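You operate a simulated robot arm through the tools that you are given. There is no shell and no other tool. Be economical: measure what you need, move in short steps, check, and stop when the job is done.

You run a simulated robot arm. Do the job below in one go: nothing can be reset, and whatever is moved stays where it is left.

TASK
Zero the reader on the blank at BLUE, then read vial Y3.
Fine: reader dial on BLUE; the blank vial goes back to the low grey rack, vial Y3 stays in the well; leave the other vials alone.

Only the result counts: the job must be done as asked and must still hold three seconds after the hand-in. Knocking over, shifting, dropping, spilling or breaking anything else fails it.

THE ROBOT
A 7-joint arm with a two-finger parallel gripper, fixed in place. Base frame: the origin is at the foot of the arm, x ahead of it, y to its left, z up; the work surface is at about z = 4. Readings come in mm, degrees, newtons and seconds.
With the tool pointing down near the work surface it reaches from about 240 to 620 mm from the base axis. Its first joint turns from -66.0 to 66.0 degrees. Payload 2.6 kg.
The tool frame sits at the grasp point between the pads (the TCP): z along the fingers, y along the line on which they close. The tips reach 30 mm beyond it. The gripper opens to 94 mm. The fingers are 28 mm wide and 10 mm thick; the gripper's body (50 by 96 mm) begins 55 mm behind the TCP.
Orientation is that of the tool frame in the base frame, as a unit quaternion [x, y, z, w]. With the fingers straight down and closing along the base's y, the tool's x points along the base's -x, its y along +y and its z along -z.

THE INTERFACE
- The arm moves only by the tool servo_tool. Its argument "commands" is a list of rows, each a list of 7 numbers: the shift along the base's x, y, z in mm, then the turn, a rotation vector about the base's x, y, z in degrees, then the opening, from 0 (shut) to 1 (fully open). In form: [[dx, dy, dz, wx, wy, wz, fingers], ...]. A call has 1 to 12 rows; each row shifts and turns the commanded pose from where the row before left it. Rows are played at 5 a second. More than 50 mm and 8.6 degrees between two rows, or a gripper value outside its range, and nothing of the call is played. A pose out of reach is approached as far as the arm can. The call stops where the force on the tool passes 40 N (or 10 N more than at its start, if that is more) or the arm is blocked; 0.2 s more then pass. The fingers move at their own pace (about 72 mm/s each) and stop on an object; they squeeze with about 39 N. The grip force told is the motor's: it shows also when the fingers shut on nothing. Time passes only in rows, and 0.2 s behind the last, so rows that do not move let the fingers close. It gives the time, the measured TCP pose, the force on the tool (base axes), the opening and the grip force at its end, in the units of the frame above (readings bear some noise).
- Cameras (640 x 400 px; columns grow to the right, rows downward): "scene" is fixed at [38.1, 445.2, 579.9]; the picture's right is [-0.64, -0.77, 0.00], its down [-0.41, 0.34, -0.85] and it looks along [0.65, -0.54, -0.53] (base axes); focal length 336 px, centre (320, 200). "wrist" rides on the gripper at [76, 14, -102] in the tool frame; the picture's right is [-0.18, 0.98, 0.00], its down [-0.75, -0.14, -0.64] and it looks along [-0.63, -0.12, 0.77] (tool axes); focal length 243 px, centre (320, 200). There is no depth. A picture from a camera that has moved, and an enlarged one, comes with that camera's place and axes in the base frame and with its lens. The place of the scene camera against the robot may be out by one fixed shift of up to 18 mm in any direction.
- capture(camera): a new picture of that camera. The clock stands still meanwhile.
- inspect(camera, box): a new picture of the part [left, top, right, bottom] of that camera's present view, enlarged. The clock stands still meanwhile.
- hand_in(): hands the job in; it is judged then, once.

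Work in short steps. Places have to be worked out from the pictures, the camera data and where the tool is seen: move nearer, look again, correct. Check each grasp and each placing, and mend what went wrong. You have 120 turns and 76 pictures in all, those below and enlarged ones among them. Open the gripper and draw the arm clear of the work before you hand the job in, unless the task says otherwise; then end with one line.

The tools are called after "Call:" as name(argument=value, ...) on one line, values as JSON. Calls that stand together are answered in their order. servo_tool: Moves the arm, as the interface text tells. Its arguments: {"type":"object","properties":{"commands":{"type":"array","items":{"type":"array","items":{"type":"number"}}}},"required":["commands"]} The other tools are called the same way: capture (camera) takes a picture; inspect (camera, box) takes an enlarged picture of a part of a camera's view; hand_in () hands the job in.

At the start:

```text
time_s: 0.0
position: [380.6, -87.3, 386.4]
ee_rot: [0.0, 1.0, 0.0, 0.0]
wrist_force: [-1.0, -0.3, 0.6]
width: 94.2
grasp_force: 0.0
```

scene: 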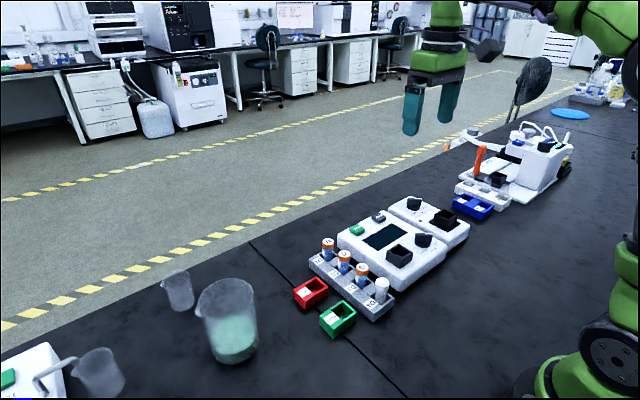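
wrist: 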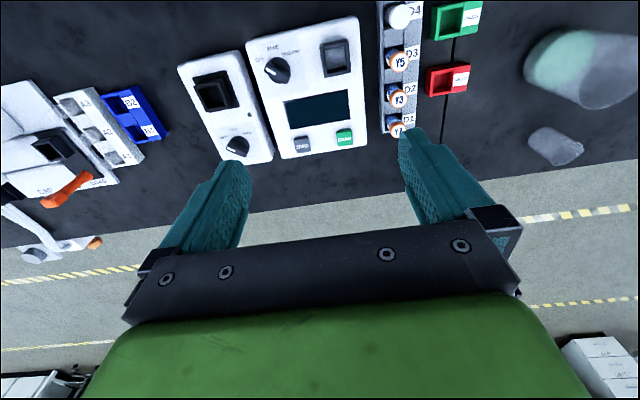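

The pictures show a reader with a dial, a well, ZERO/READ buttons, and a rack with vials. I enlarge both views to read the labels.

Call:
inspect(camera="wrist", box=[170, 0, 490, 200])

Call:
inspect(camera="scene", box=[280, 180, 480, 340])

```text
2.00 times, centred on (330, 100) of wrist
camera zoom: at [304.2, -73.8, 489.1], right [0.18, 0.98, 0.0], down [0.75, -0.14, 0.64], along [0.63, -0.12, -0.77], focal length 485 px, centre (300, 400)
```

zoom: 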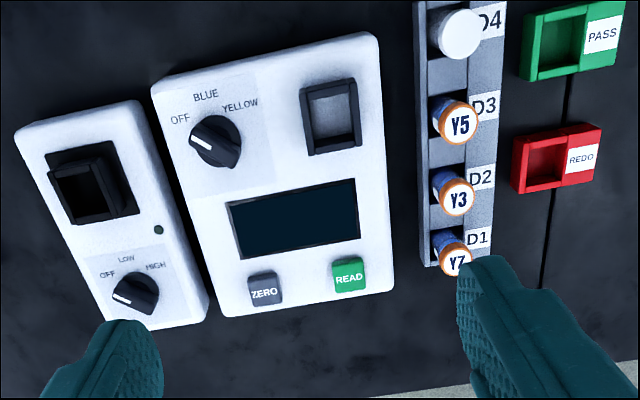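

```text
2.50 times, centred on (380, 260) of scene
camera zoom: at [38.1, 445.2, 579.9], right [-0.64, -0.77, 0.0], down [-0.41, 0.34, -0.85], along [0.65, -0.54, -0.53], focal length 841 px, centre (170, 50)
```

zoom: 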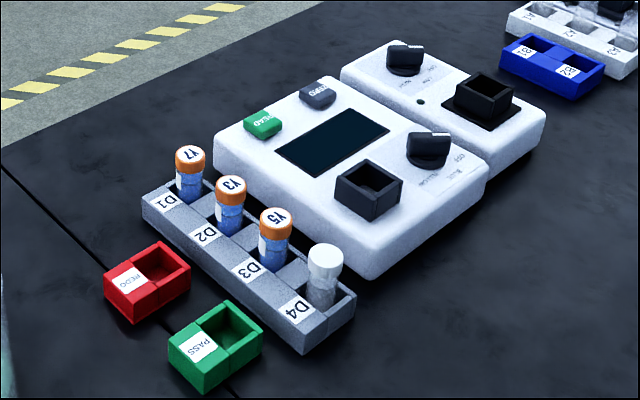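

The dial is near (380,-157), the well near (379,-63), ZERO near (519,-152), READ near (524,-68), the blank at D4 near (347,32) and Y3 near (457,32). I move above the dial for a closer look.

Call:
servo_tool(commands=[[0, -17, -45, 0, 0, 0, 1], [0, -17, -45, 0, 0, 0, 1], [0, -17, -45, 0, 0, 0, 1], [0, -17, -45, 0, 0, 0, 1], [0, 0, 0, 0, 0, 0, 1]])

Call:
capture(camera="wrist")

Call:
capture(camera="scene")

```text
time_s: 1.2
position: [379.7, -153.2, 201.1]
ee_rot: [0.0, 1.0, 0.0, 0.0]
wrist_force: [-0.4, 0.9, 0.4]
width: 93.9
grasp_force: 0.0
```

```text
71 pictures are left
camera wrist: at [303.5, -139.3, 305.2], right [0.18, 0.98, 0.0], down [0.75, -0.14, 0.64], along [0.63, -0.12, -0.77], focal length 243 px, centre (320, 200)
```

wrist: 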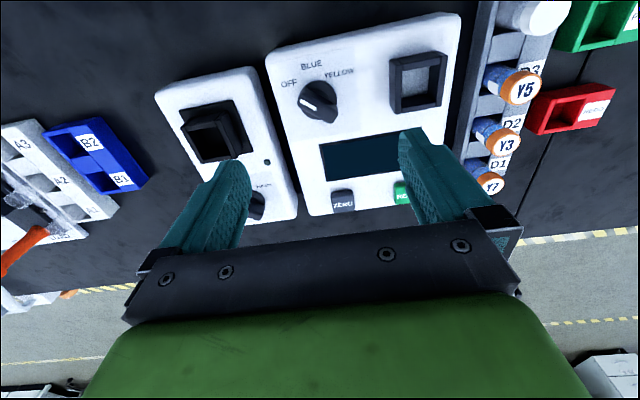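

```text
70 pictures are left
```

scene: 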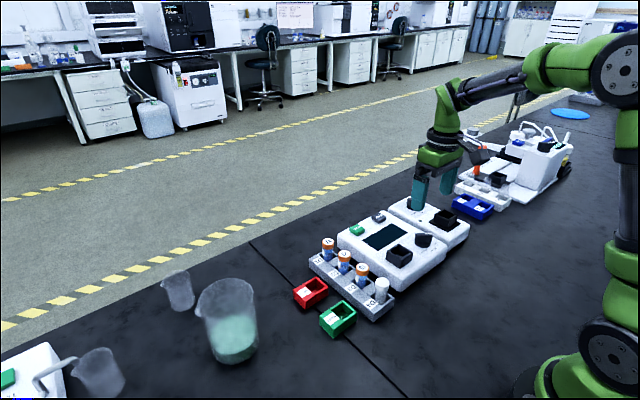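

The dial comes out near (378,-156), its top at z about 60-65. I enlarge it to read the pointer, and look at the well and vials too.

Call:
inspect(camera="wrist", box=[264, 50, 384, 125])

Call:
inspect(camera="scene", box=[300, 220, 400, 320])

Call:
inspect(camera="scene", box=[370, 190, 470, 280])

```text
5.33 times, centred on (324, 88) of wrist
camera zoom: at [303.5, -139.3, 305.2], right [0.18, 0.98, 0.0], down [0.75, -0.14, 0.64], along [0.63, -0.12, -0.77], focal length 1294 px, centre (299, 800)
```

zoom: 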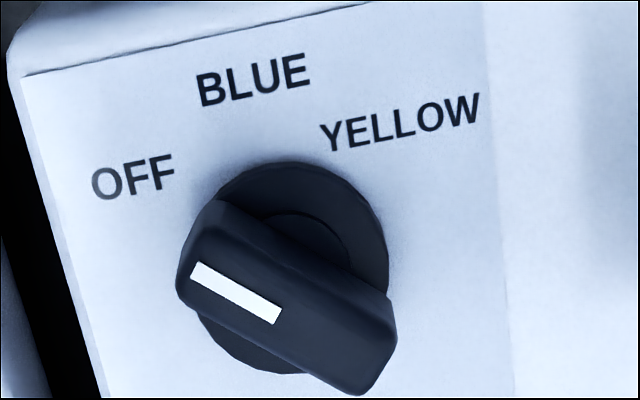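

```text
4.00 times, centred on (350, 270) of scene
camera zoom: at [38.1, 445.2, 579.9], right [-0.64, -0.77, 0.0], down [-0.41, 0.34, -0.85], along [0.65, -0.54, -0.53], focal length 1346 px, centre (200, -80)
```

zoom: 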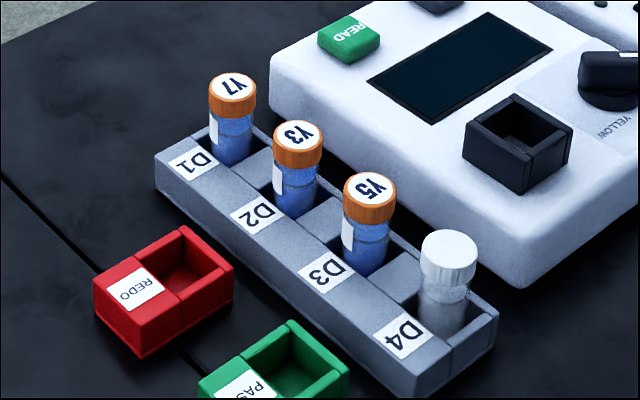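

```text
4.44 times, centred on (420, 235) of scene
camera zoom: at [38.1, 445.2, 579.9], right [-0.64, -0.77, 0.0], down [-0.41, 0.34, -0.85], along [0.65, -0.54, -0.53], focal length 1495 px, centre (-124, 44)
```

zoom: 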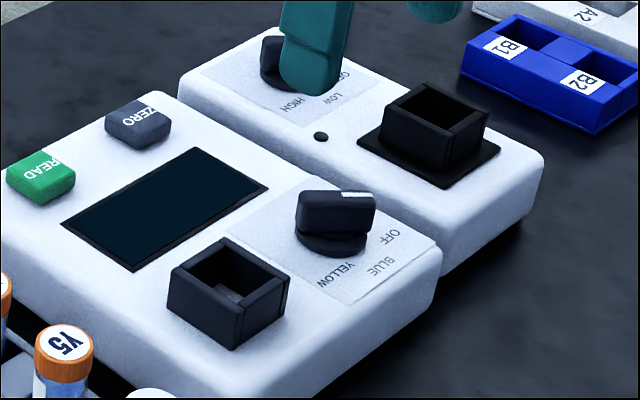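

The pointer is at OFF, about 53° away from BLUE. I rotate the gripper +53° so that it closes across the knob bar, come down to z 120 over the dial with the fingers half open, and look.

Call:
servo_tool(commands=[[1, -1, -10, 0, 0, 7.6, 0.6], [1, -1, -10, 0, 0, 7.6, 0.6], [1, -1, -10, 0, 0, 7.6, 0.6], [1, -1, -10, 0, 0, 7.6, 0.6], [0, 0, -10, 0, 0, 7.6, 0.6], [0, 0, -15, 0, 0, 7.6, 0.6], [0, 0, -15, 0, 0, 7.4, 0.6], [0, 0, 0, 0, 0, 0, 0.6]])

Call:
capture(camera="wrist")

Call:
inspect(camera="scene", box=[370, 150, 490, 270])

```text
time_s: 3.0
position: [383.6, -160.2, 125.9]
ee_rot: [-0.446, 0.895, 0.0, 0.0]
wrist_force: [0.0, 0.3, 0.1]
width: 56.4
grasp_force: 0.0
```

```text
66 pictures are left
camera wrist: at [327.1, -212.7, 229.4], right [-0.68, 0.74, 0.0], down [0.57, 0.52, 0.64], along [0.47, 0.43, -0.77], focal length 243 px, centre (320, 200)
```

wrist: 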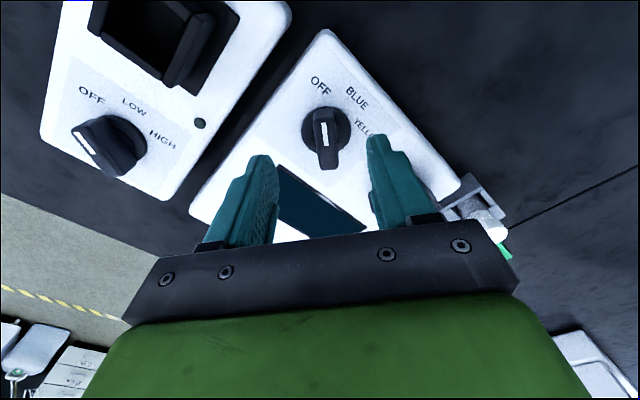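

```text
3.33 times, centred on (430, 210) of scene
camera zoom: at [38.1, 445.2, 579.9], right [-0.64, -0.77, 0.0], down [-0.41, 0.34, -0.85], along [0.65, -0.54, -0.53], focal length 1121 px, centre (-47, 167)
```

zoom: 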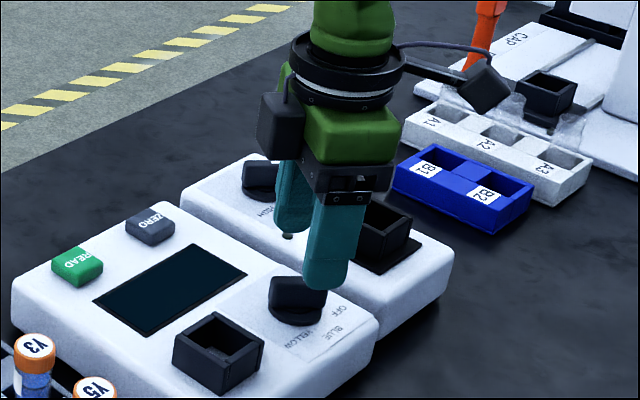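

I enlarge the knob to compute its centre, height and bar direction from this closer viewpoint.

Call:
inspect(camera="wrist", box=[260, 70, 390, 180])

```text
3.64 times, centred on (325, 125) of wrist
camera zoom: at [327.1, -212.7, 229.4], right [-0.68, 0.74, 0.0], down [0.57, 0.52, 0.64], along [0.47, 0.43, -0.77], focal length 882 px, centre (302, 473)
```

zoom: 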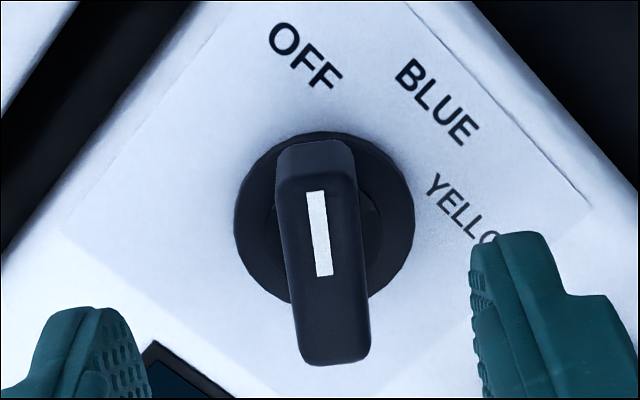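

The knob centre is about (382,-157), its top at z about 76, and the reader surface is at z about 51. I centre, descend to TCP z about 91 (tips near 61) and close on the bar.

Call:
servo_tool(commands=[[-2, 2, -10, 0, 0, -1, 0.6], [0, 0, -12, 0, 0, 0, 0.6], [0, 0, -12, 0, 0, 0, 0.6], [0, 0, 0, 0, 0, 0, 0.4], [0, 0, 0, 0, 0, 0, 0.25], [0, 0, 0, 0, 0, 0, 0.1], [0, 0, 0, 0, 0, 0, 0.0], [0, 0, 0, 0, 0, 0, 0.0]])

Call:
inspect(camera="wrist", box=[220, 60, 420, 220])

```text
time_s: 4.8
position: [381.0, -158.0, 90.7]
ee_rot: [-0.437, 0.9, 0.001, -0.001]
wrist_force: [-1.4, 0.1, -3.6]
width: 15.0
grasp_force: 45.2
```

```text
2.50 times, centred on (320, 140) of wrist
camera zoom: at [323.0, -208.5, 195.2], right [-0.66, 0.75, 0.0], down [0.58, 0.5, 0.64], along [0.48, 0.42, -0.77], focal length 606 px, centre (320, 350)
```

zoom: 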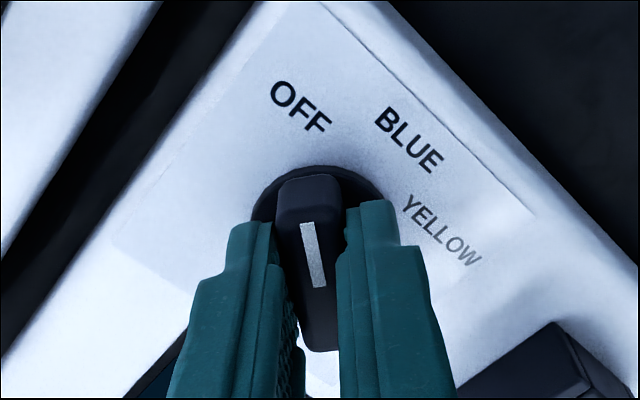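

The bar is gripped at 15 mm with little side force. I turn it -48° and look.

Call:
servo_tool(commands=[[0, 0, 0, 0, 0, -6, 0], [0, 0, 0, 0, 0, -6, 0], [0, 0, 0, 0, 0, -6, 0], [0, 0, 0, 0, 0, -6, 0], [0, 0, 0, 0, 0, -6, 0], [0, 0, 0, 0, 0, -6, 0], [0, 0, 0, 0, 0, -6, 0], [0, 0, 0, 0, 0, -6, 0], [0, 0, 0, 0, 0, 0, 0]])

Call:
inspect(camera="wrist", box=[220, 60, 420, 220])

```text
time_s: 5.9
position: [380.9, -156.5, 89.9]
ee_rot: [-0.216, 0.976, 0.003, -0.002]
wrist_force: [-3.5, 1.4, 2.5]
width: 14.7
grasp_force: 45.1
stopped in row 5: the force on the tool passed its limit (the readings are from after the stop); the commanded pose is now the measured one
```

```text
2.50 times, centred on (320, 140) of wrist
camera zoom: at [306.2, -176.4, 195.4], right [-0.25, 0.97, 0.0], down [0.75, 0.19, 0.64], along [0.62, 0.16, -0.77], focal length 606 px, centre (320, 350)
```

zoom: 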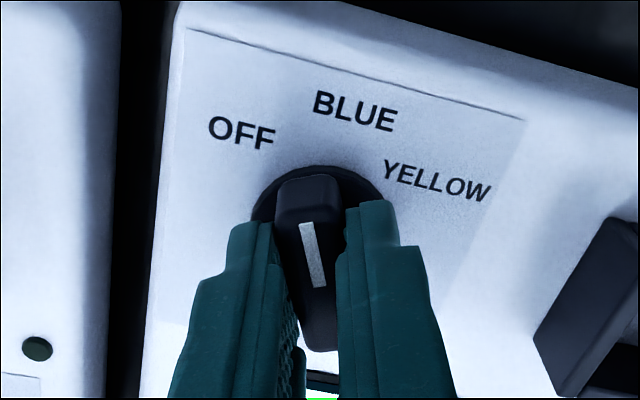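

The knob turned about 27° with the gripper, then a force limit tripped, perhaps a detent or a small off-centre. The forces are low now, so I continue in smaller steps.

Call:
servo_tool(commands=[[0, 0, 0, 0, 0, -3, 0], [0, 0, 0, 0, 0, -3, 0], [0, 0, 0, 0, 0, -3, 0], [0, 0, 0, 0, 0, -3, 0], [0, 0, 0, 0, 0, -3, 0], [0, 0, 0, 0, 0, -3, 0], [0, 0, 0, 0, 0, -2, 0], [0, 0, 0, 0, 0, 0, 0]])

Call:
inspect(camera="wrist", box=[220, 60, 420, 220])

```text
time_s: 7.7
position: [379.6, -156.7, 89.2]
ee_rot: [-0.044, 0.999, 0.003, -0.003]
wrist_force: [-0.6, 7.0, 5.7]
width: 15.1
grasp_force: 45.1
```

```text
2.50 times, centred on (320, 140) of wrist
camera zoom: at [303.9, -149.3, 195.5], right [0.1, 1.0, 0.01], down [0.77, -0.08, 0.64], along [0.64, -0.06, -0.77], focal length 606 px, centre (320, 350)
```

zoom: 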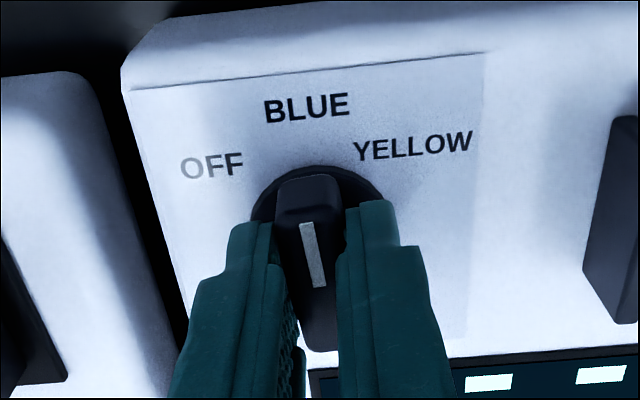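

The bar is about 4-5° short of BLUE (the device is square to the base). I turn the last 5° and release.

Call:
servo_tool(commands=[[0, 0, 0, 0, 0, -2.5, 0], [0, 0, 0, 0, 0, -2.5, 0], [0, 0, 0, 0, 0, 0, 0]])

Call:
servo_tool(commands=[[0, 0, 0, 0, 0, 0, 0.2], [0, 0, 0, 0, 0, 0, 0.4], [0, 0, 0, 0, 0, 0, 0.5], [0, 0, 0, 0, 0, 0, 0.5]])

Call:
inspect(camera="wrist", box=[220, 60, 420, 220])

```text
time_s: 8.5
position: [380.5, -156.1, 91.1]
ee_rot: [0.0, 1.0, 0.004, -0.002]
wrist_force: [-4.6, 10.5, 0.4]
width: 14.8
grasp_force: 45.0
```

```text
time_s: 9.5
position: [379.7, -157.2, 90.2]
ee_rot: [0.0, 1.0, 0.003, -0.001]
wrist_force: [-1.0, 0.0, 0.6]
width: 46.8
grasp_force: 0.1
```

```text
2.50 times, centred on (320, 140) of wrist
camera zoom: at [305.1, -143.2, 195.8], right [0.18, 0.98, 0.0], down [0.76, -0.14, 0.64], along [0.63, -0.11, -0.77], focal length 606 px, centre (320, 350)
```

zoom: 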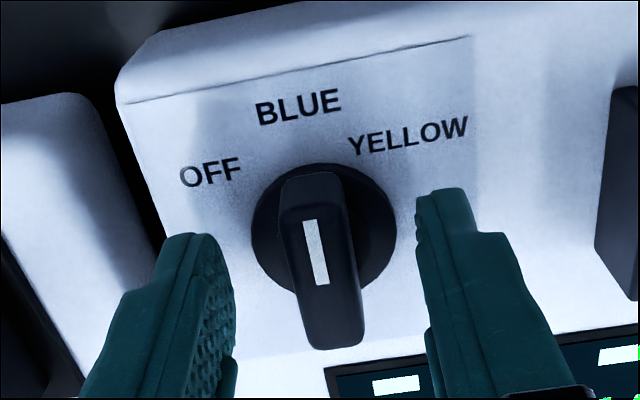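

The dial points at BLUE, parallel to -x within about 1°. I rise and move above the blank in D4 for a closer look.

Call:
servo_tool(commands=[[0, 0, 40, 0, 0, 0, 0.6], [0, 0, 50, 0, 0, 0, 0.6], [0, 48, 20, 0, 0, 0, 0.6], [-8, 48, 0, 0, 0, 0, 0.6], [-8, 48, 0, 0, 0, 0, 0.7], [-8, 44, 0, 0, 0, 0, 0.7], [-8, 0, 0, 0, 0, 0, 0.7], [0, 0, 0, 0, 0, 0, 0.7]])

Call:
capture(camera="wrist")

Call:
inspect(camera="scene", box=[300, 180, 480, 320])

```text
refused: row 3 steps farther than a row can; nothing moved
```

```text
59 pictures are left
camera wrist: at [305.1, -143.2, 195.8], right [0.18, 0.98, 0.0], down [0.76, -0.14, 0.64], along [0.63, -0.11, -0.77], focal length 243 px, centre (320, 200)
```

wrist: 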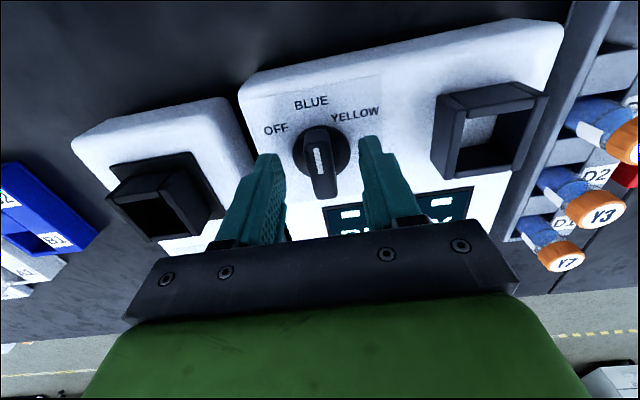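

```text
2.86 times, centred on (390, 250) of scene
camera zoom: at [38.1, 445.2, 579.9], right [-0.64, -0.77, 0.0], down [-0.41, 0.34, -0.85], along [0.65, -0.54, -0.53], focal length 961 px, centre (120, 57)
```

zoom: 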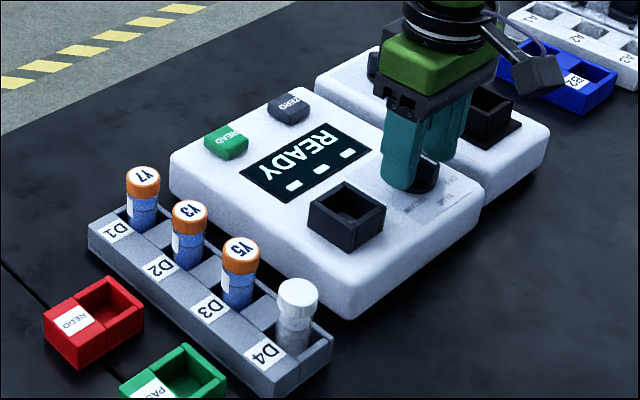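

The call was refused for its step length (nothing moved), and the display now reads READY. I repeat the move with shorter steps.

Call:
servo_tool(commands=[[0, 0, 40, 0, 0, 0, 0.6], [0, 0, 45, 0, 0, 0, 0.6], [0, 38, 25, 0, 0, 0, 0.6], [-7, 38, 0, 0, 0, 0, 0.6], [-7, 38, 0, 0, 0, 0, 0.7], [-7, 38, 0, 0, 0, 0, 0.7], [-7, 37, 0, 0, 0, 0, 0.7], [0, 0, 0, 0, 0, 0, 0.7]])

Call:
capture(camera="wrist")

```text
time_s: 11.3
position: [353.5, 32.8, 202.1]
ee_rot: [-0.001, 1.0, 0.003, -0.001]
wrist_force: [-0.1, 0.0, -0.5]
width: 66.0
grasp_force: 0.1
```

```text
57 pictures are left
camera wrist: at [277.5, 46.7, 306.8], right [0.18, 0.98, 0.0], down [0.76, -0.14, 0.64], along [0.63, -0.11, -0.77], focal length 243 px, centre (320, 200)
```

wrist: 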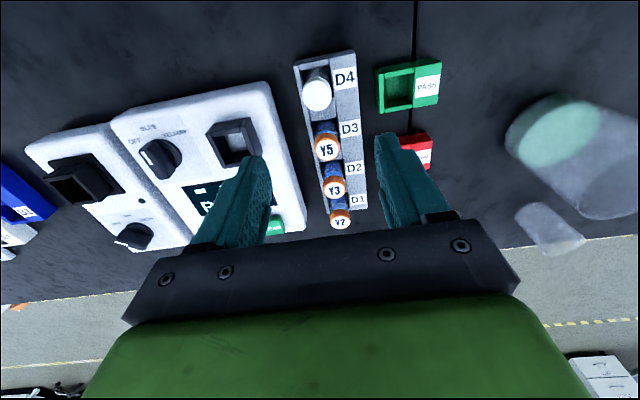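

The blank cap comes out near (347,32) with its top at z about 70, and the rack top at about 36. I enlarge the vial and the well to refine both.

Call:
inspect(camera="wrist", box=[190, 50, 390, 175])

```text
3.20 times, centred on (290, 112) of wrist
camera zoom: at [277.5, 46.7, 306.8], right [0.18, 0.98, 0.0], down [0.76, -0.14, 0.64], along [0.63, -0.11, -0.77], focal length 776 px, centre (416, 480)
```

zoom: 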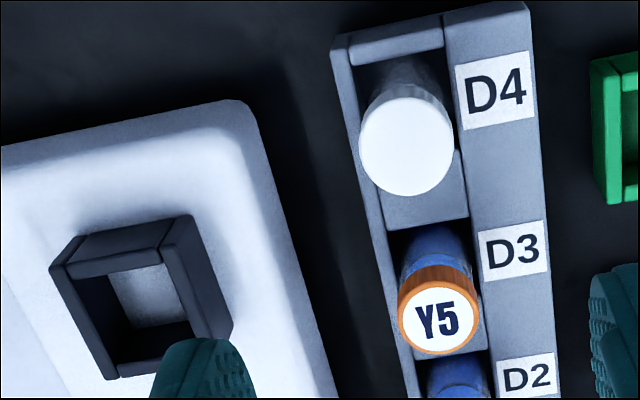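

The cap is about 27 mm wide and centred near (347.5,31.5). I descend to TCP z about 86 so the tips hold only the cap, and check just above it first.

Call:
servo_tool(commands=[[-6, -1, -20, 0, 0, 0, 0.7], [0, 0, -30, 0, 0, 0, 0.6], [0, 0, -35, 0, 0, 0, 0.6], [0, 0, 0, 0, 0, 0, 0.6]])

Call:
inspect(camera="wrist", box=[200, 50, 440, 250])

Call:
inspect(camera="scene", box=[310, 200, 450, 320])

```text
time_s: 12.3
position: [345.4, 32.4, 116.4]
ee_rot: [0.0, 1.0, 0.002, -0.001]
wrist_force: [-0.2, 0.2, 0.4]
width: 56.5
grasp_force: 0.2
```

```text
2.00 times, centred on (320, 150) of wrist
camera zoom: at [270.6, 45.5, 221.5], right [0.18, 0.98, 0.0], down [0.76, -0.14, 0.64], along [0.63, -0.11, -0.77], focal length 485 px, centre (320, 300)
```

zoom: 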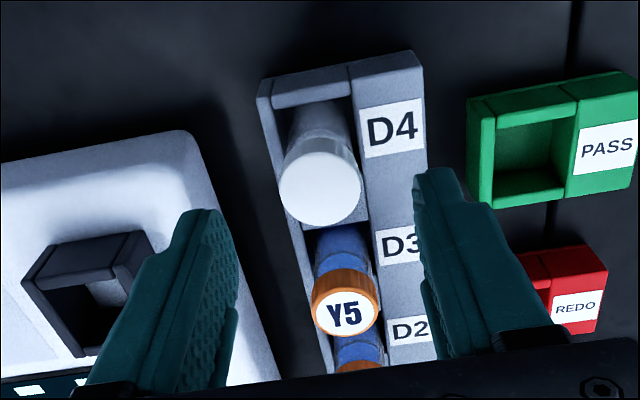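

```text
3.33 times, centred on (380, 260) of scene
camera zoom: at [38.1, 445.2, 579.9], right [-0.64, -0.77, 0.0], down [-0.41, 0.34, -0.85], along [0.65, -0.54, -0.53], focal length 1121 px, centre (120, 0)
```

zoom: 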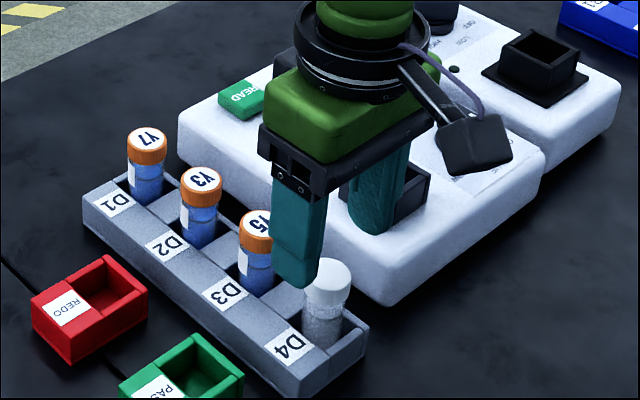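

The cap top refines to about (348.5,31.2,66). I descend 34 mm to TCP z about 82 and close on the cap.

Call:
servo_tool(commands=[[2, -1, -12, 0, 0, 0, 0.6], [0, 0, -12, 0, 0, 0, 0.6], [0, 0, -10, 0, 0, 0, 0.6], [0, 0, 0, 0, 0, 0, 0.45], [0, 0, 0, 0, 0, 0, 0.3], [0, 0, 0, 0, 0, 0, 0.15], [0, 0, 0, 0, 0, 0, 0.0], [0, 0, 0, 0, 0, 0, 0.0]])

Call:
inspect(camera="wrist", box=[200, 50, 440, 250])

Call:
inspect(camera="scene", box=[310, 200, 450, 320])

```text
time_s: 14.1
position: [349.6, 30.7, 83.9]
ee_rot: [-0.001, 1.0, 0.003, -0.002]
wrist_force: [-0.3, 0.1, 0.0]
width: 26.0
grasp_force: 38.8
```

```text
2.00 times, centred on (320, 150) of wrist
camera zoom: at [273.2, 43.9, 188.3], right [0.18, 0.98, 0.0], down [0.76, -0.14, 0.64], along [0.63, -0.11, -0.77], focal length 485 px, centre (320, 300)
```

zoom: 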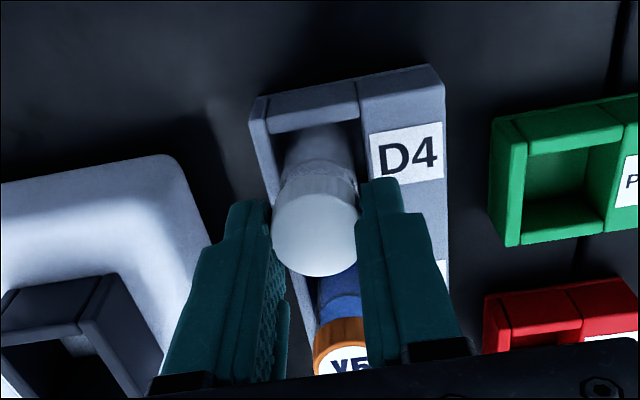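

```text
3.33 times, centred on (380, 260) of scene
camera zoom: at [38.1, 445.2, 579.9], right [-0.64, -0.77, 0.0], down [-0.41, 0.34, -0.85], along [0.65, -0.54, -0.53], focal length 1121 px, centre (120, 0)
```

zoom: 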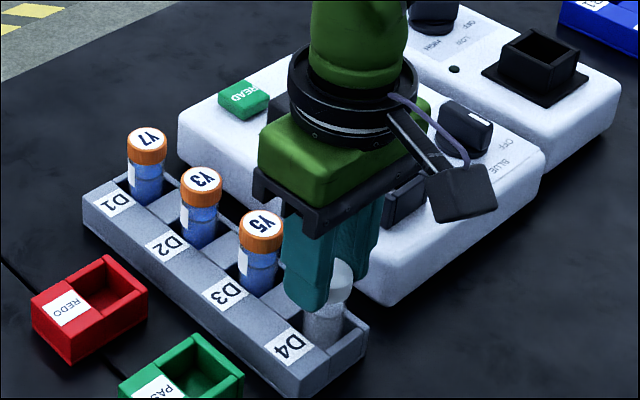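

The cap is held at 26 mm. I lift it straight up 100 mm and check.

Call:
servo_tool(commands=[[0, 0, 20, 0, 0, 0, 0], [0, 0, 40, 0, 0, 0, 0], [0, 0, 40, 0, 0, 0, 0], [0, 0, 0, 0, 0, 0, 0]])

Call:
inspect(camera="scene", box=[310, 150, 470, 310])

Call:
capture(camera="wrist")

```text
time_s: 15.1
position: [349.3, 30.5, 181.5]
ee_rot: [-0.001, 1.0, 0.003, -0.002]
wrist_force: [-0.9, 0.2, 0.1]
width: 26.1
grasp_force: 38.8
```

```text
2.50 times, centred on (390, 230) of scene
camera zoom: at [38.1, 445.2, 579.9], right [-0.64, -0.77, 0.0], down [-0.41, 0.34, -0.85], along [0.65, -0.54, -0.53], focal length 841 px, centre (145, 125)
```

zoom: 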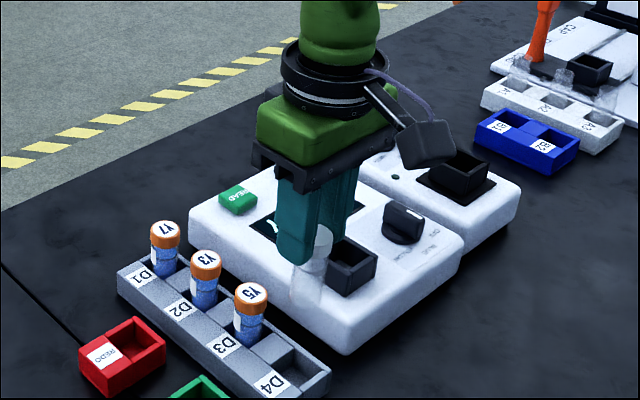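

```text
50 pictures are left
camera wrist: at [273.5, 44.9, 286.8], right [0.18, 0.98, 0.0], down [0.76, -0.14, 0.64], along [0.63, -0.11, -0.77], focal length 243 px, centre (320, 200)
```

wrist: 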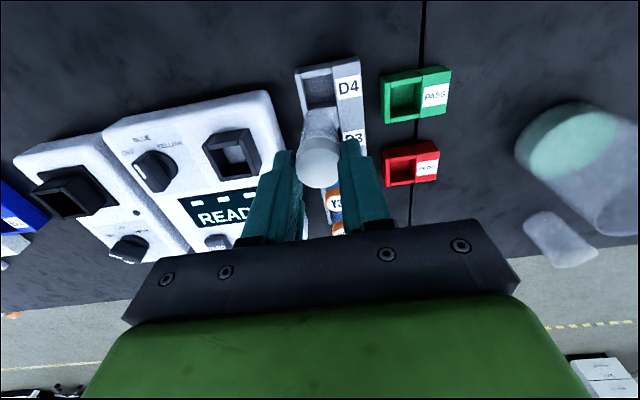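

The blank is held and D4 is empty. I enlarge the well from here, before moving toward it for a second view.

Call:
inspect(camera="wrist", box=[180, 100, 300, 200])

Call:
servo_tool(commands=[[0, -30, 0, 0, 0, 0, 0], [0, -30, 0, 0, 0, 0, 0], [0, -33, 0, 0, 0, 0, 0], [0, 0, 0, 0, 0, 0, 0]])

Call:
capture(camera="wrist")

Call:
inspect(camera="wrist", box=[260, 80, 400, 200])

```text
4.00 times, centred on (240, 150) of wrist
camera zoom: at [273.5, 44.9, 286.8], right [0.18, 0.98, 0.0], down [0.76, -0.14, 0.64], along [0.63, -0.11, -0.77], focal length 970 px, centre (640, 400)
```

zoom: 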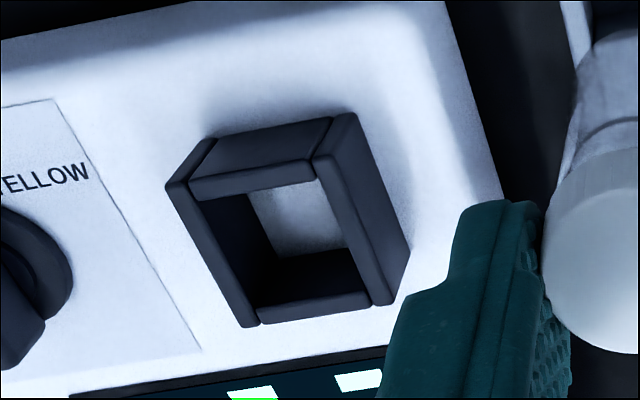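

```text
time_s: 16.1
position: [351.3, -63.3, 181.8]
ee_rot: [-0.001, 1.0, 0.003, -0.002]
wrist_force: [-0.2, 0.0, -0.5]
width: 25.9
grasp_force: 39.2
```

```text
48 pictures are left
camera wrist: at [275.0, -49.7, 286.8], right [0.18, 0.98, 0.0], down [0.76, -0.14, 0.64], along [0.63, -0.11, -0.77], focal length 243 px, centre (320, 200)
```

wrist: 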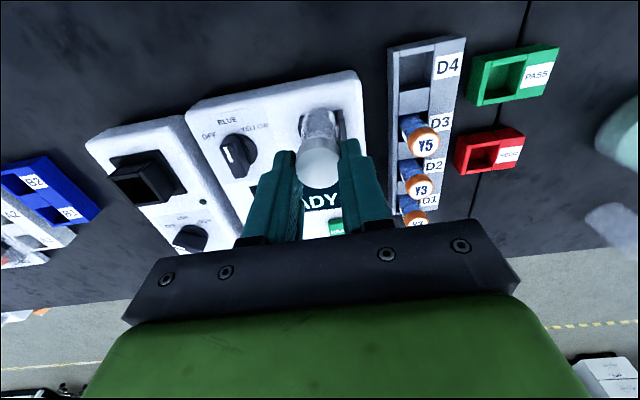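

```text
3.33 times, centred on (330, 140) of wrist
camera zoom: at [275.0, -49.7, 286.8], right [0.18, 0.98, 0.0], down [0.76, -0.14, 0.64], along [0.63, -0.11, -0.77], focal length 809 px, centre (287, 400)
```

zoom: 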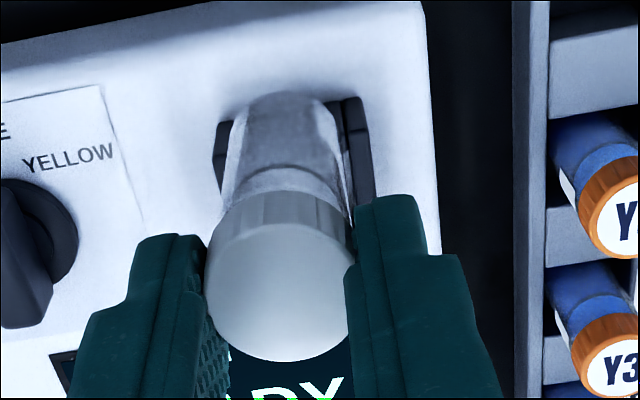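

The held vial hides the well. I step to the -y side for a clear second view of the rim.

Call:
servo_tool(commands=[[0, -35, 0, 0, 0, 0, 0], [0, -35, 0, 0, 0, 0, 0], [0, 0, 0, 0, 0, 0, 0]])

Call:
inspect(camera="wrist", box=[340, 60, 480, 180])

```text
time_s: 16.9
position: [347.5, -136.5, 184.4]
ee_rot: [0.0, 1.0, 0.002, -0.002]
wrist_force: [0.2, -0.3, 0.0]
width: 25.9
grasp_force: 39.1
```

```text
3.33 times, centred on (410, 120) of wrist
camera zoom: at [273.1, -121.9, 288.2], right [0.18, 0.98, 0.0], down [0.76, -0.14, 0.64], along [0.63, -0.11, -0.77], focal length 809 px, centre (20, 467)
```

zoom: 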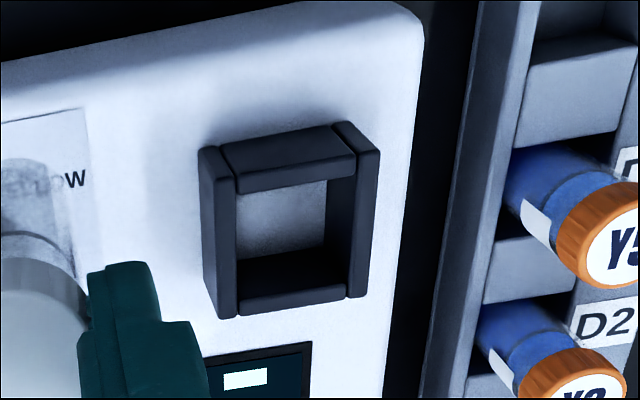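

The well rim is centred near (381,-64.6) at z about 78, its floor at about 52, and the opening is about 31 mm. I move over it and read the settled pose.

Call:
servo_tool(commands=[[10, 23, 0, 0, 0, 0, 0], [10, 23, 0, 0, 0, 0, 0], [11.5, 22, 0, 0, 0, 0, 0], [0, 0, 0, 0, 0, 0, 0], [0, 0, 0, 0, 0, 0, 0]])

Call:
servo_tool(commands=[[0, 0, 0, 0, 0, 0, 0]])

Call:
servo_tool(commands=[[0, 0, 0, 0, 0, 0, 0]])

Call:
inspect(camera="scene", box=[350, 180, 450, 280])

```text
time_s: 18.1
position: [379.2, -66.7, 182.1]
ee_rot: [-0.001, 1.0, 0.003, -0.002]
wrist_force: [0.1, -0.8, 0.3]
width: 25.9
grasp_force: 39.1
```

```text
time_s: 18.5
position: [378.9, -66.8, 180.5]
ee_rot: [0.0, 1.0, 0.003, -0.002]
wrist_force: [0.7, -0.3, 0.1]
width: 26.0
grasp_force: 38.7
```

```text
time_s: 18.9
position: [378.9, -67.9, 181.0]
ee_rot: [-0.001, 1.0, 0.003, -0.002]
wrist_force: [0.1, -0.3, -1.0]
width: 26.0
grasp_force: 38.7
```

```text
4.00 times, centred on (400, 230) of scene
camera zoom: at [38.1, 445.2, 579.9], right [-0.64, -0.77, 0.0], down [-0.41, 0.34, -0.85], along [0.65, -0.54, -0.53], focal length 1346 px, centre (0, 80)
```

zoom: 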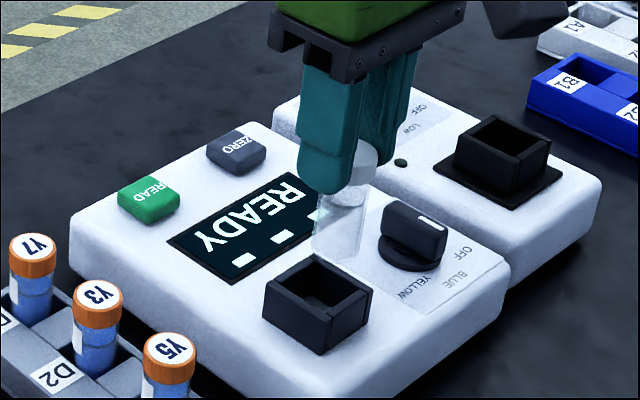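

Settled at about (379,-67). I shift +2,+2.5, descend to just above the rim, and check alignment in both cameras.

Call:
servo_tool(commands=[[2, 2.5, -12, 0, 0, 0, 0], [0, 0, -10, 0, 0, 0, 0], [0, 0, 0, 0, 0, 0, 0], [0, 0, 0, 0, 0, 0, 0]])

Call:
inspect(camera="scene", box=[360, 190, 440, 270])

Call:
inspect(camera="wrist", box=[260, 80, 400, 200])

```text
time_s: 19.9
position: [380.4, -61.8, 160.0]
ee_rot: [-0.001, 1.0, 0.002, -0.002]
wrist_force: [-0.7, -0.3, -0.1]
width: 26.1
grasp_force: 39.3
```

```text
5.00 times, centred on (400, 230) of scene
camera zoom: at [38.1, 445.2, 579.9], right [-0.64, -0.77, 0.0], down [-0.41, 0.34, -0.85], along [0.65, -0.54, -0.53], focal length 1682 px, centre (-80, 50)
```

zoom: 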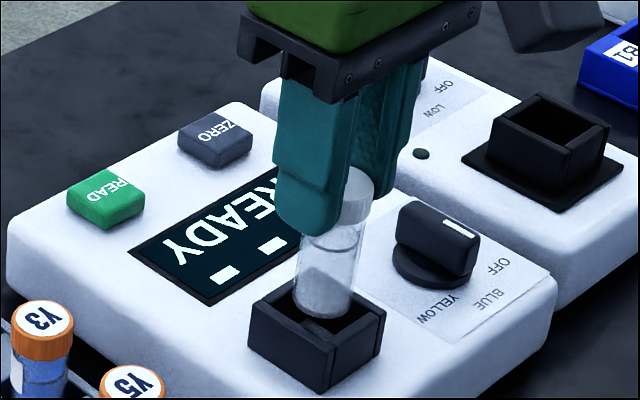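

```text
3.33 times, centred on (330, 140) of wrist
camera zoom: at [305.7, -49.1, 264.4], right [0.18, 0.98, 0.0], down [0.76, -0.14, 0.64], along [0.63, -0.11, -0.77], focal length 809 px, centre (287, 400)
```

zoom: 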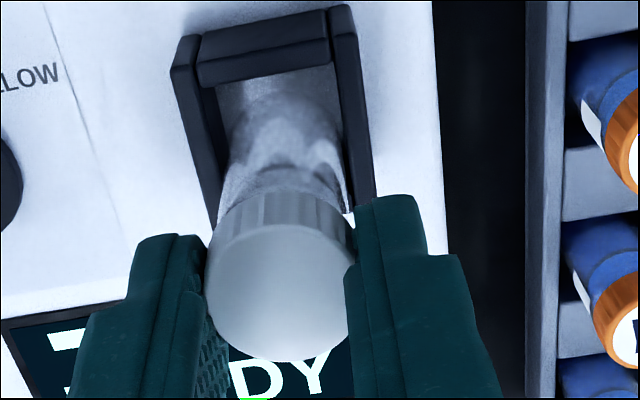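

The vial is over the opening in both views. I lower it to TCP z about 134, then continue in small steps until the vial touches the floor.

Call:
servo_tool(commands=[[0, 0, -6, 0, 0, 0, 0], [0, 0, -6, 0, 0, 0, 0], [0, 0, -6, 0, 0, 0, 0], [0, 0, -6, 0, 0, 0, 0], [0, 0, 0, 0, 0, 0, 0]])

Call:
inspect(camera="scene", box=[360, 190, 440, 270])

```text
time_s: 21.1
position: [383.6, -60.6, 136.0]
ee_rot: [-0.001, 1.0, 0.002, -0.002]
wrist_force: [-0.2, 0.1, -0.2]
width: 26.1
grasp_force: 38.9
```

```text
5.00 times, centred on (400, 230) of scene
camera zoom: at [38.1, 445.2, 579.9], right [-0.64, -0.77, 0.0], down [-0.41, 0.34, -0.85], along [0.65, -0.54, -0.53], focal length 1682 px, centre (-80, 50)
```

zoom: 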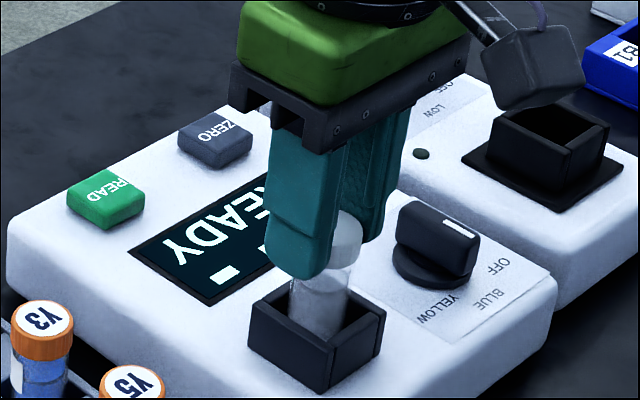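

It has entered the well without force. I continue down in 2 mm steps.

Call:
servo_tool(commands=[[0, 0, -2, 0, 0, 0, 0], [0, 0, -2, 0, 0, 0, 0], [0, 0, -2, 0, 0, 0, 0]])

Call:
servo_tool(commands=[[0, 0, -2, 0, 0, 0, 0], [0, 0, 0, 0, 0, 0, 0]])

Call:
inspect(camera="wrist", box=[260, 80, 400, 200])

```text
time_s: 21.9
position: [382.4, -62.5, 129.3]
ee_rot: [-0.001, 1.0, 0.003, -0.002]
wrist_force: [-0.2, 0.5, 0.0]
width: 25.7
grasp_force: 38.5
```

```text
time_s: 22.5
position: [383.4, -61.6, 127.8]
ee_rot: [0.0, 1.0, 0.003, 0.001]
wrist_force: [-4.8, 1.8, 28.7]
width: 25.7
grasp_force: 39.3
```

```text
3.33 times, centred on (330, 140) of wrist
camera zoom: at [307.3, -48.6, 232.8], right [0.18, 0.98, 0.0], down [0.75, -0.14, 0.64], along [0.63, -0.11, -0.77], focal length 809 px, centre (287, 400)
```

zoom: 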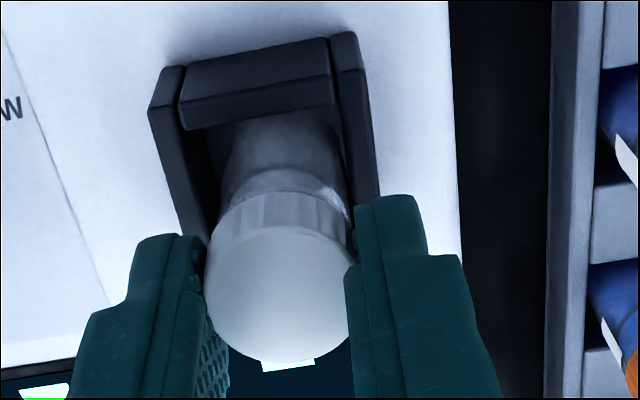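

It is on the floor at z 127.8, where expected (29 N). I relieve 1.5 mm, nudge -1.5 in y, release and rise.

Call:
servo_tool(commands=[[0, -1.5, 1.5, 0, 0, 0, 0], [0, 0, 0, 0, 0, 0, 0.1], [0, 0, 0, 0, 0, 0, 0.3], [0, 0, 0, 0, 0, 0, 0.5], [0, 0, 0, 0, 0, 0, 0.6], [0, 0, 20, 0, 0, 0, 0.6], [0, 0, 40, 0, 0, 0, 0.6], [0, 0, 10, 0, 0, 0, 0.6]])

Call:
inspect(camera="scene", box=[340, 190, 460, 270])

Call:
capture(camera="wrist")

```text
time_s: 24.3
position: [382.4, -62.2, 200.3]
ee_rot: [0.0, 1.0, 0.003, -0.002]
wrist_force: [0.1, 0.3, -0.5]
width: 56.5
grasp_force: 0.0
```

```text
5.00 times, centred on (400, 230) of scene
camera zoom: at [38.1, 445.2, 579.9], right [-0.64, -0.77, 0.0], down [-0.41, 0.34, -0.85], along [0.65, -0.54, -0.53], focal length 1682 px, centre (-80, 50)
```

zoom: 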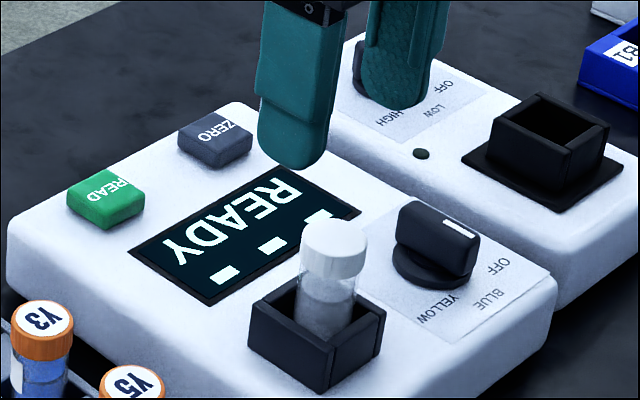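

```text
39 pictures are left
camera wrist: at [306.8, -48.2, 305.2], right [0.18, 0.98, 0.0], down [0.76, -0.14, 0.64], along [0.63, -0.11, -0.77], focal length 243 px, centre (320, 200)
```

wrist: 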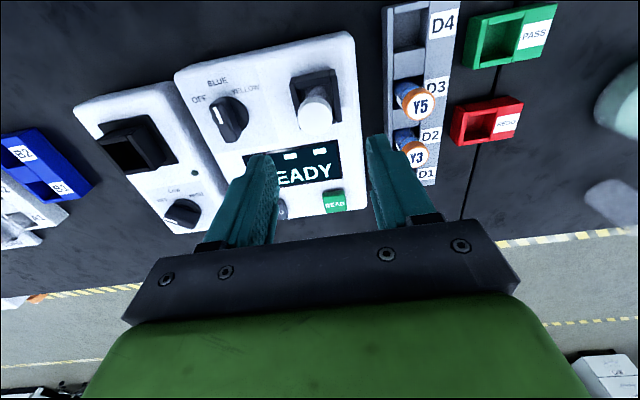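

The blank is seated in the well. ZERO is near (514,-148). I close the gripper and go above it for a look.

Call:
servo_tool(commands=[[32, -22, 0, 0, 0, 0, 0.3], [33, -22, 0, 0, 0, 0, 0], [33, -21, 0, 0, 0, 0, 0], [34, -21, 0, 0, 0, 0, 0], [0, 0, -40, 0, 0, 0, 0], [0, 0, -30, 0, 0, 0, 0], [0, 0, 0, 0, 0, 0, 0]])

Call:
capture(camera="wrist")

Call:
inspect(camera="scene", box=[340, 150, 460, 250])

```text
time_s: 25.9
position: [514.7, -153.2, 129.2]
ee_rot: [-0.001, 1.0, 0.002, -0.001]
wrist_force: [-0.4, -0.1, -0.1]
width: 0.0
grasp_force: 32.7
```

```text
38 pictures are left
camera wrist: at [439.3, -139.1, 234.0], right [0.18, 0.98, 0.0], down [0.76, -0.14, 0.64], along [0.63, -0.11, -0.77], focal length 243 px, centre (320, 200)
```

wrist: 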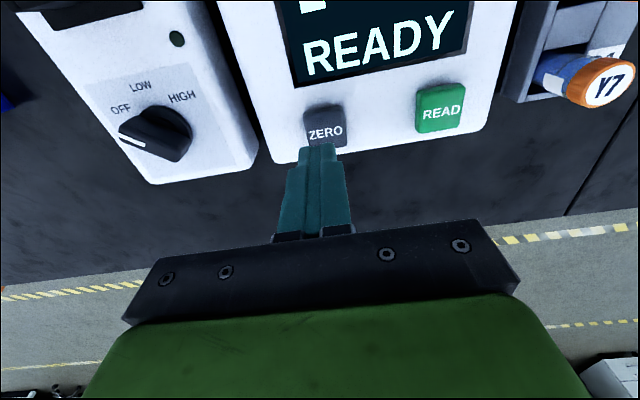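

```text
4.00 times, centred on (400, 200) of scene
camera zoom: at [38.1, 445.2, 579.9], right [-0.64, -0.77, 0.0], down [-0.41, 0.34, -0.85], along [0.65, -0.54, -0.53], focal length 1346 px, centre (0, 200)
```

zoom: 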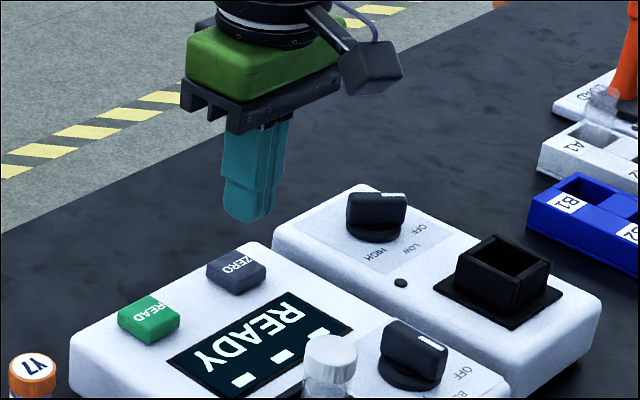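

ZERO is centred near (515,-149.5) with its top at z about 62. I shift +3.5 in y and descend, then press in small steps.

Call:
servo_tool(commands=[[0, 3.5, -15, 0, 0, 0, 0], [0, 0, -15, 0, 0, 0, 0], [0, 0, -4, 0, 0, 0, 0], [0, 0, -2, 0, 0, 0, 0], [0, 0, -2, 0, 0, 0, 0], [0, 0, -2, 0, 0, 0, 0]])

Call:
inspect(camera="scene", box=[340, 150, 460, 250])

```text
time_s: 27.3
position: [514.4, -146.5, 89.6]
ee_rot: [0.0, 1.0, 0.003, -0.002]
wrist_force: [0.1, -1.1, 1.4]
width: 0.0
grasp_force: 32.5
```

```text
4.00 times, centred on (400, 200) of scene
camera zoom: at [38.1, 445.2, 579.9], right [-0.64, -0.77, 0.0], down [-0.41, 0.34, -0.85], along [0.65, -0.54, -0.53], focal length 1346 px, centre (0, 200)
```

zoom: 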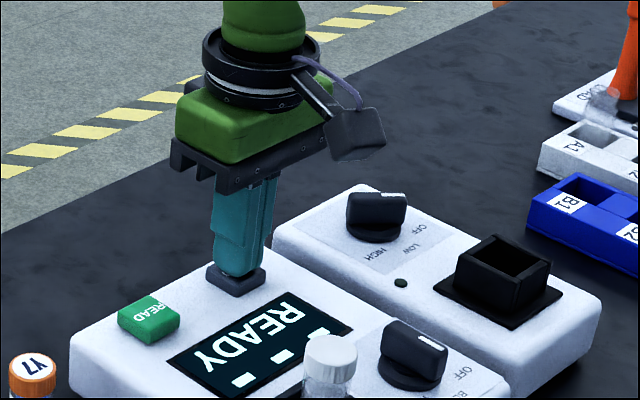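

The tip is on the button at about light contact. I press further in 1 mm steps.

Call:
servo_tool(commands=[[0, 0, -1, 0, 0, 0, 0], [0, 0, -1, 0, 0, 0, 0], [0, 0, -1, 0, 0, 0, 0], [0, 0, -1, 0, 0, 0, 0]])

Call:
inspect(camera="scene", box=[340, 150, 460, 250])

```text
time_s: 28.3
position: [514.1, -146.5, 86.3]
ee_rot: [-0.001, 1.0, 0.003, -0.001]
wrist_force: [-5.9, 0.2, 8.7]
width: 0.0
grasp_force: 33.2
```

```text
4.00 times, centred on (400, 200) of scene
camera zoom: at [38.1, 445.2, 579.9], right [-0.64, -0.77, 0.0], down [-0.4, 0.34, -0.85], along [0.65, -0.54, -0.53], focal length 1346 px, centre (0, 200)
```

zoom: 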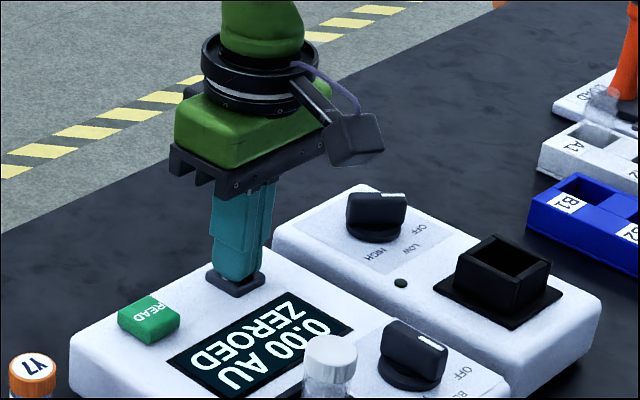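

The display reads "0.00 AU ZEROED". I rise and go back above the blank, open.

Call:
servo_tool(commands=[[0, 0, 30, 0, 0, 0, 0], [0, 0, 45, 0, 0, 0, 0], [0, 0, 40, 0, 0, 0, 0], [-33, 21, 0, 0, 0, 0, 0.3], [-33, 21, 0, 0, 0, 0, 0.6], [-33, 21, 0, 0, 0, 0, 0.6], [-33, 21, 0, 0, 0, 0, 0.6], [0, 0, 0, 0, 0, 0, 0.6], [0, 0, 0, 0, 0, 0, 0.6]])

Call:
servo_tool(commands=[[0, 0, 0, 0, 0, 0, 0.6]])

Call:
inspect(camera="wrist", box=[240, 50, 400, 150])

```text
time_s: 30.3
position: [382.3, -62.7, 202.4]
ee_rot: [-0.001, 1.0, 0.003, -0.002]
wrist_force: [0.1, 0.2, 0.5]
width: 56.5
grasp_force: 0.0
```

```text
time_s: 30.7
position: [384.1, -62.2, 202.9]
ee_rot: [-0.001, 1.0, 0.002, -0.001]
wrist_force: [0.0, -0.4, 0.0]
width: 56.4
grasp_force: 0.1
```

```text
4.00 times, centred on (320, 100) of wrist
camera zoom: at [307.5, -48.8, 307.1], right [0.18, 0.98, 0.0], down [0.76, -0.14, 0.64], along [0.63, -0.11, -0.77], focal length 970 px, centre (320, 600)
```

zoom: 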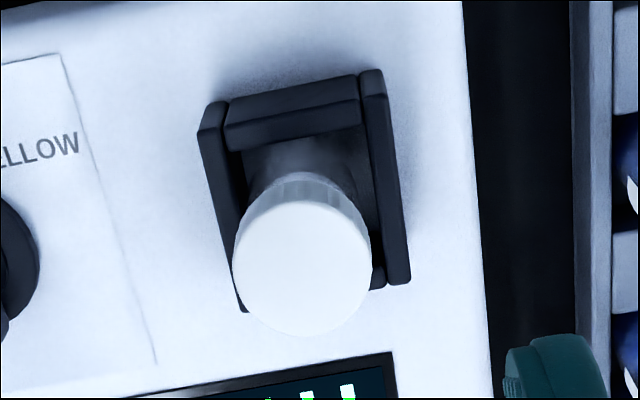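

The blank's cap is near (381,-65). I shift slightly, descend to z about 128, and grasp.

Call:
servo_tool(commands=[[-1, -2, -25, 0, 0, 0, 0.6], [0, 0, -25, 0, 0, 0, 0.6], [0, 0, -15, 0, 0, 0, 0.6], [0, 0, -9, 0, 0, 0, 0.6], [0, 0, 0, 0, 0, 0, 0.45], [0, 0, 0, 0, 0, 0, 0.3], [0, 0, 0, 0, 0, 0, 0.1], [0, 0, 0, 0, 0, 0, 0], [0, 0, 0, 0, 0, 0, 0]])

Call:
inspect(camera="scene", box=[340, 170, 460, 270])

```text
time_s: 32.7
position: [381.0, -63.9, 125.1]
ee_rot: [-0.001, 1.0, 0.003, -0.002]
wrist_force: [0.7, 0.1, 0.1]
width: 26.0
grasp_force: 39.3
```

```text
4.00 times, centred on (400, 220) of scene
camera zoom: at [38.1, 445.2, 579.9], right [-0.64, -0.77, 0.0], down [-0.41, 0.34, -0.85], along [0.65, -0.54, -0.53], focal length 1346 px, centre (0, 120)
```

zoom: 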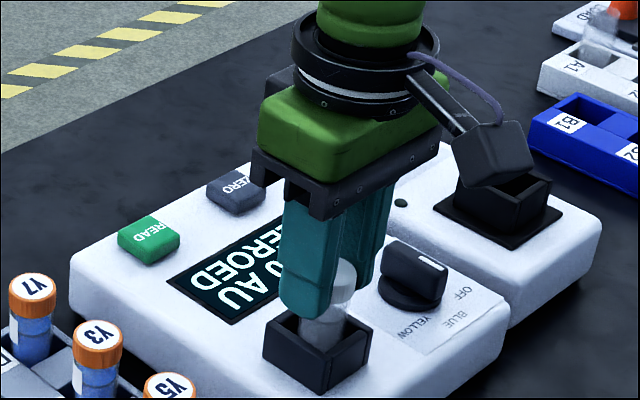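

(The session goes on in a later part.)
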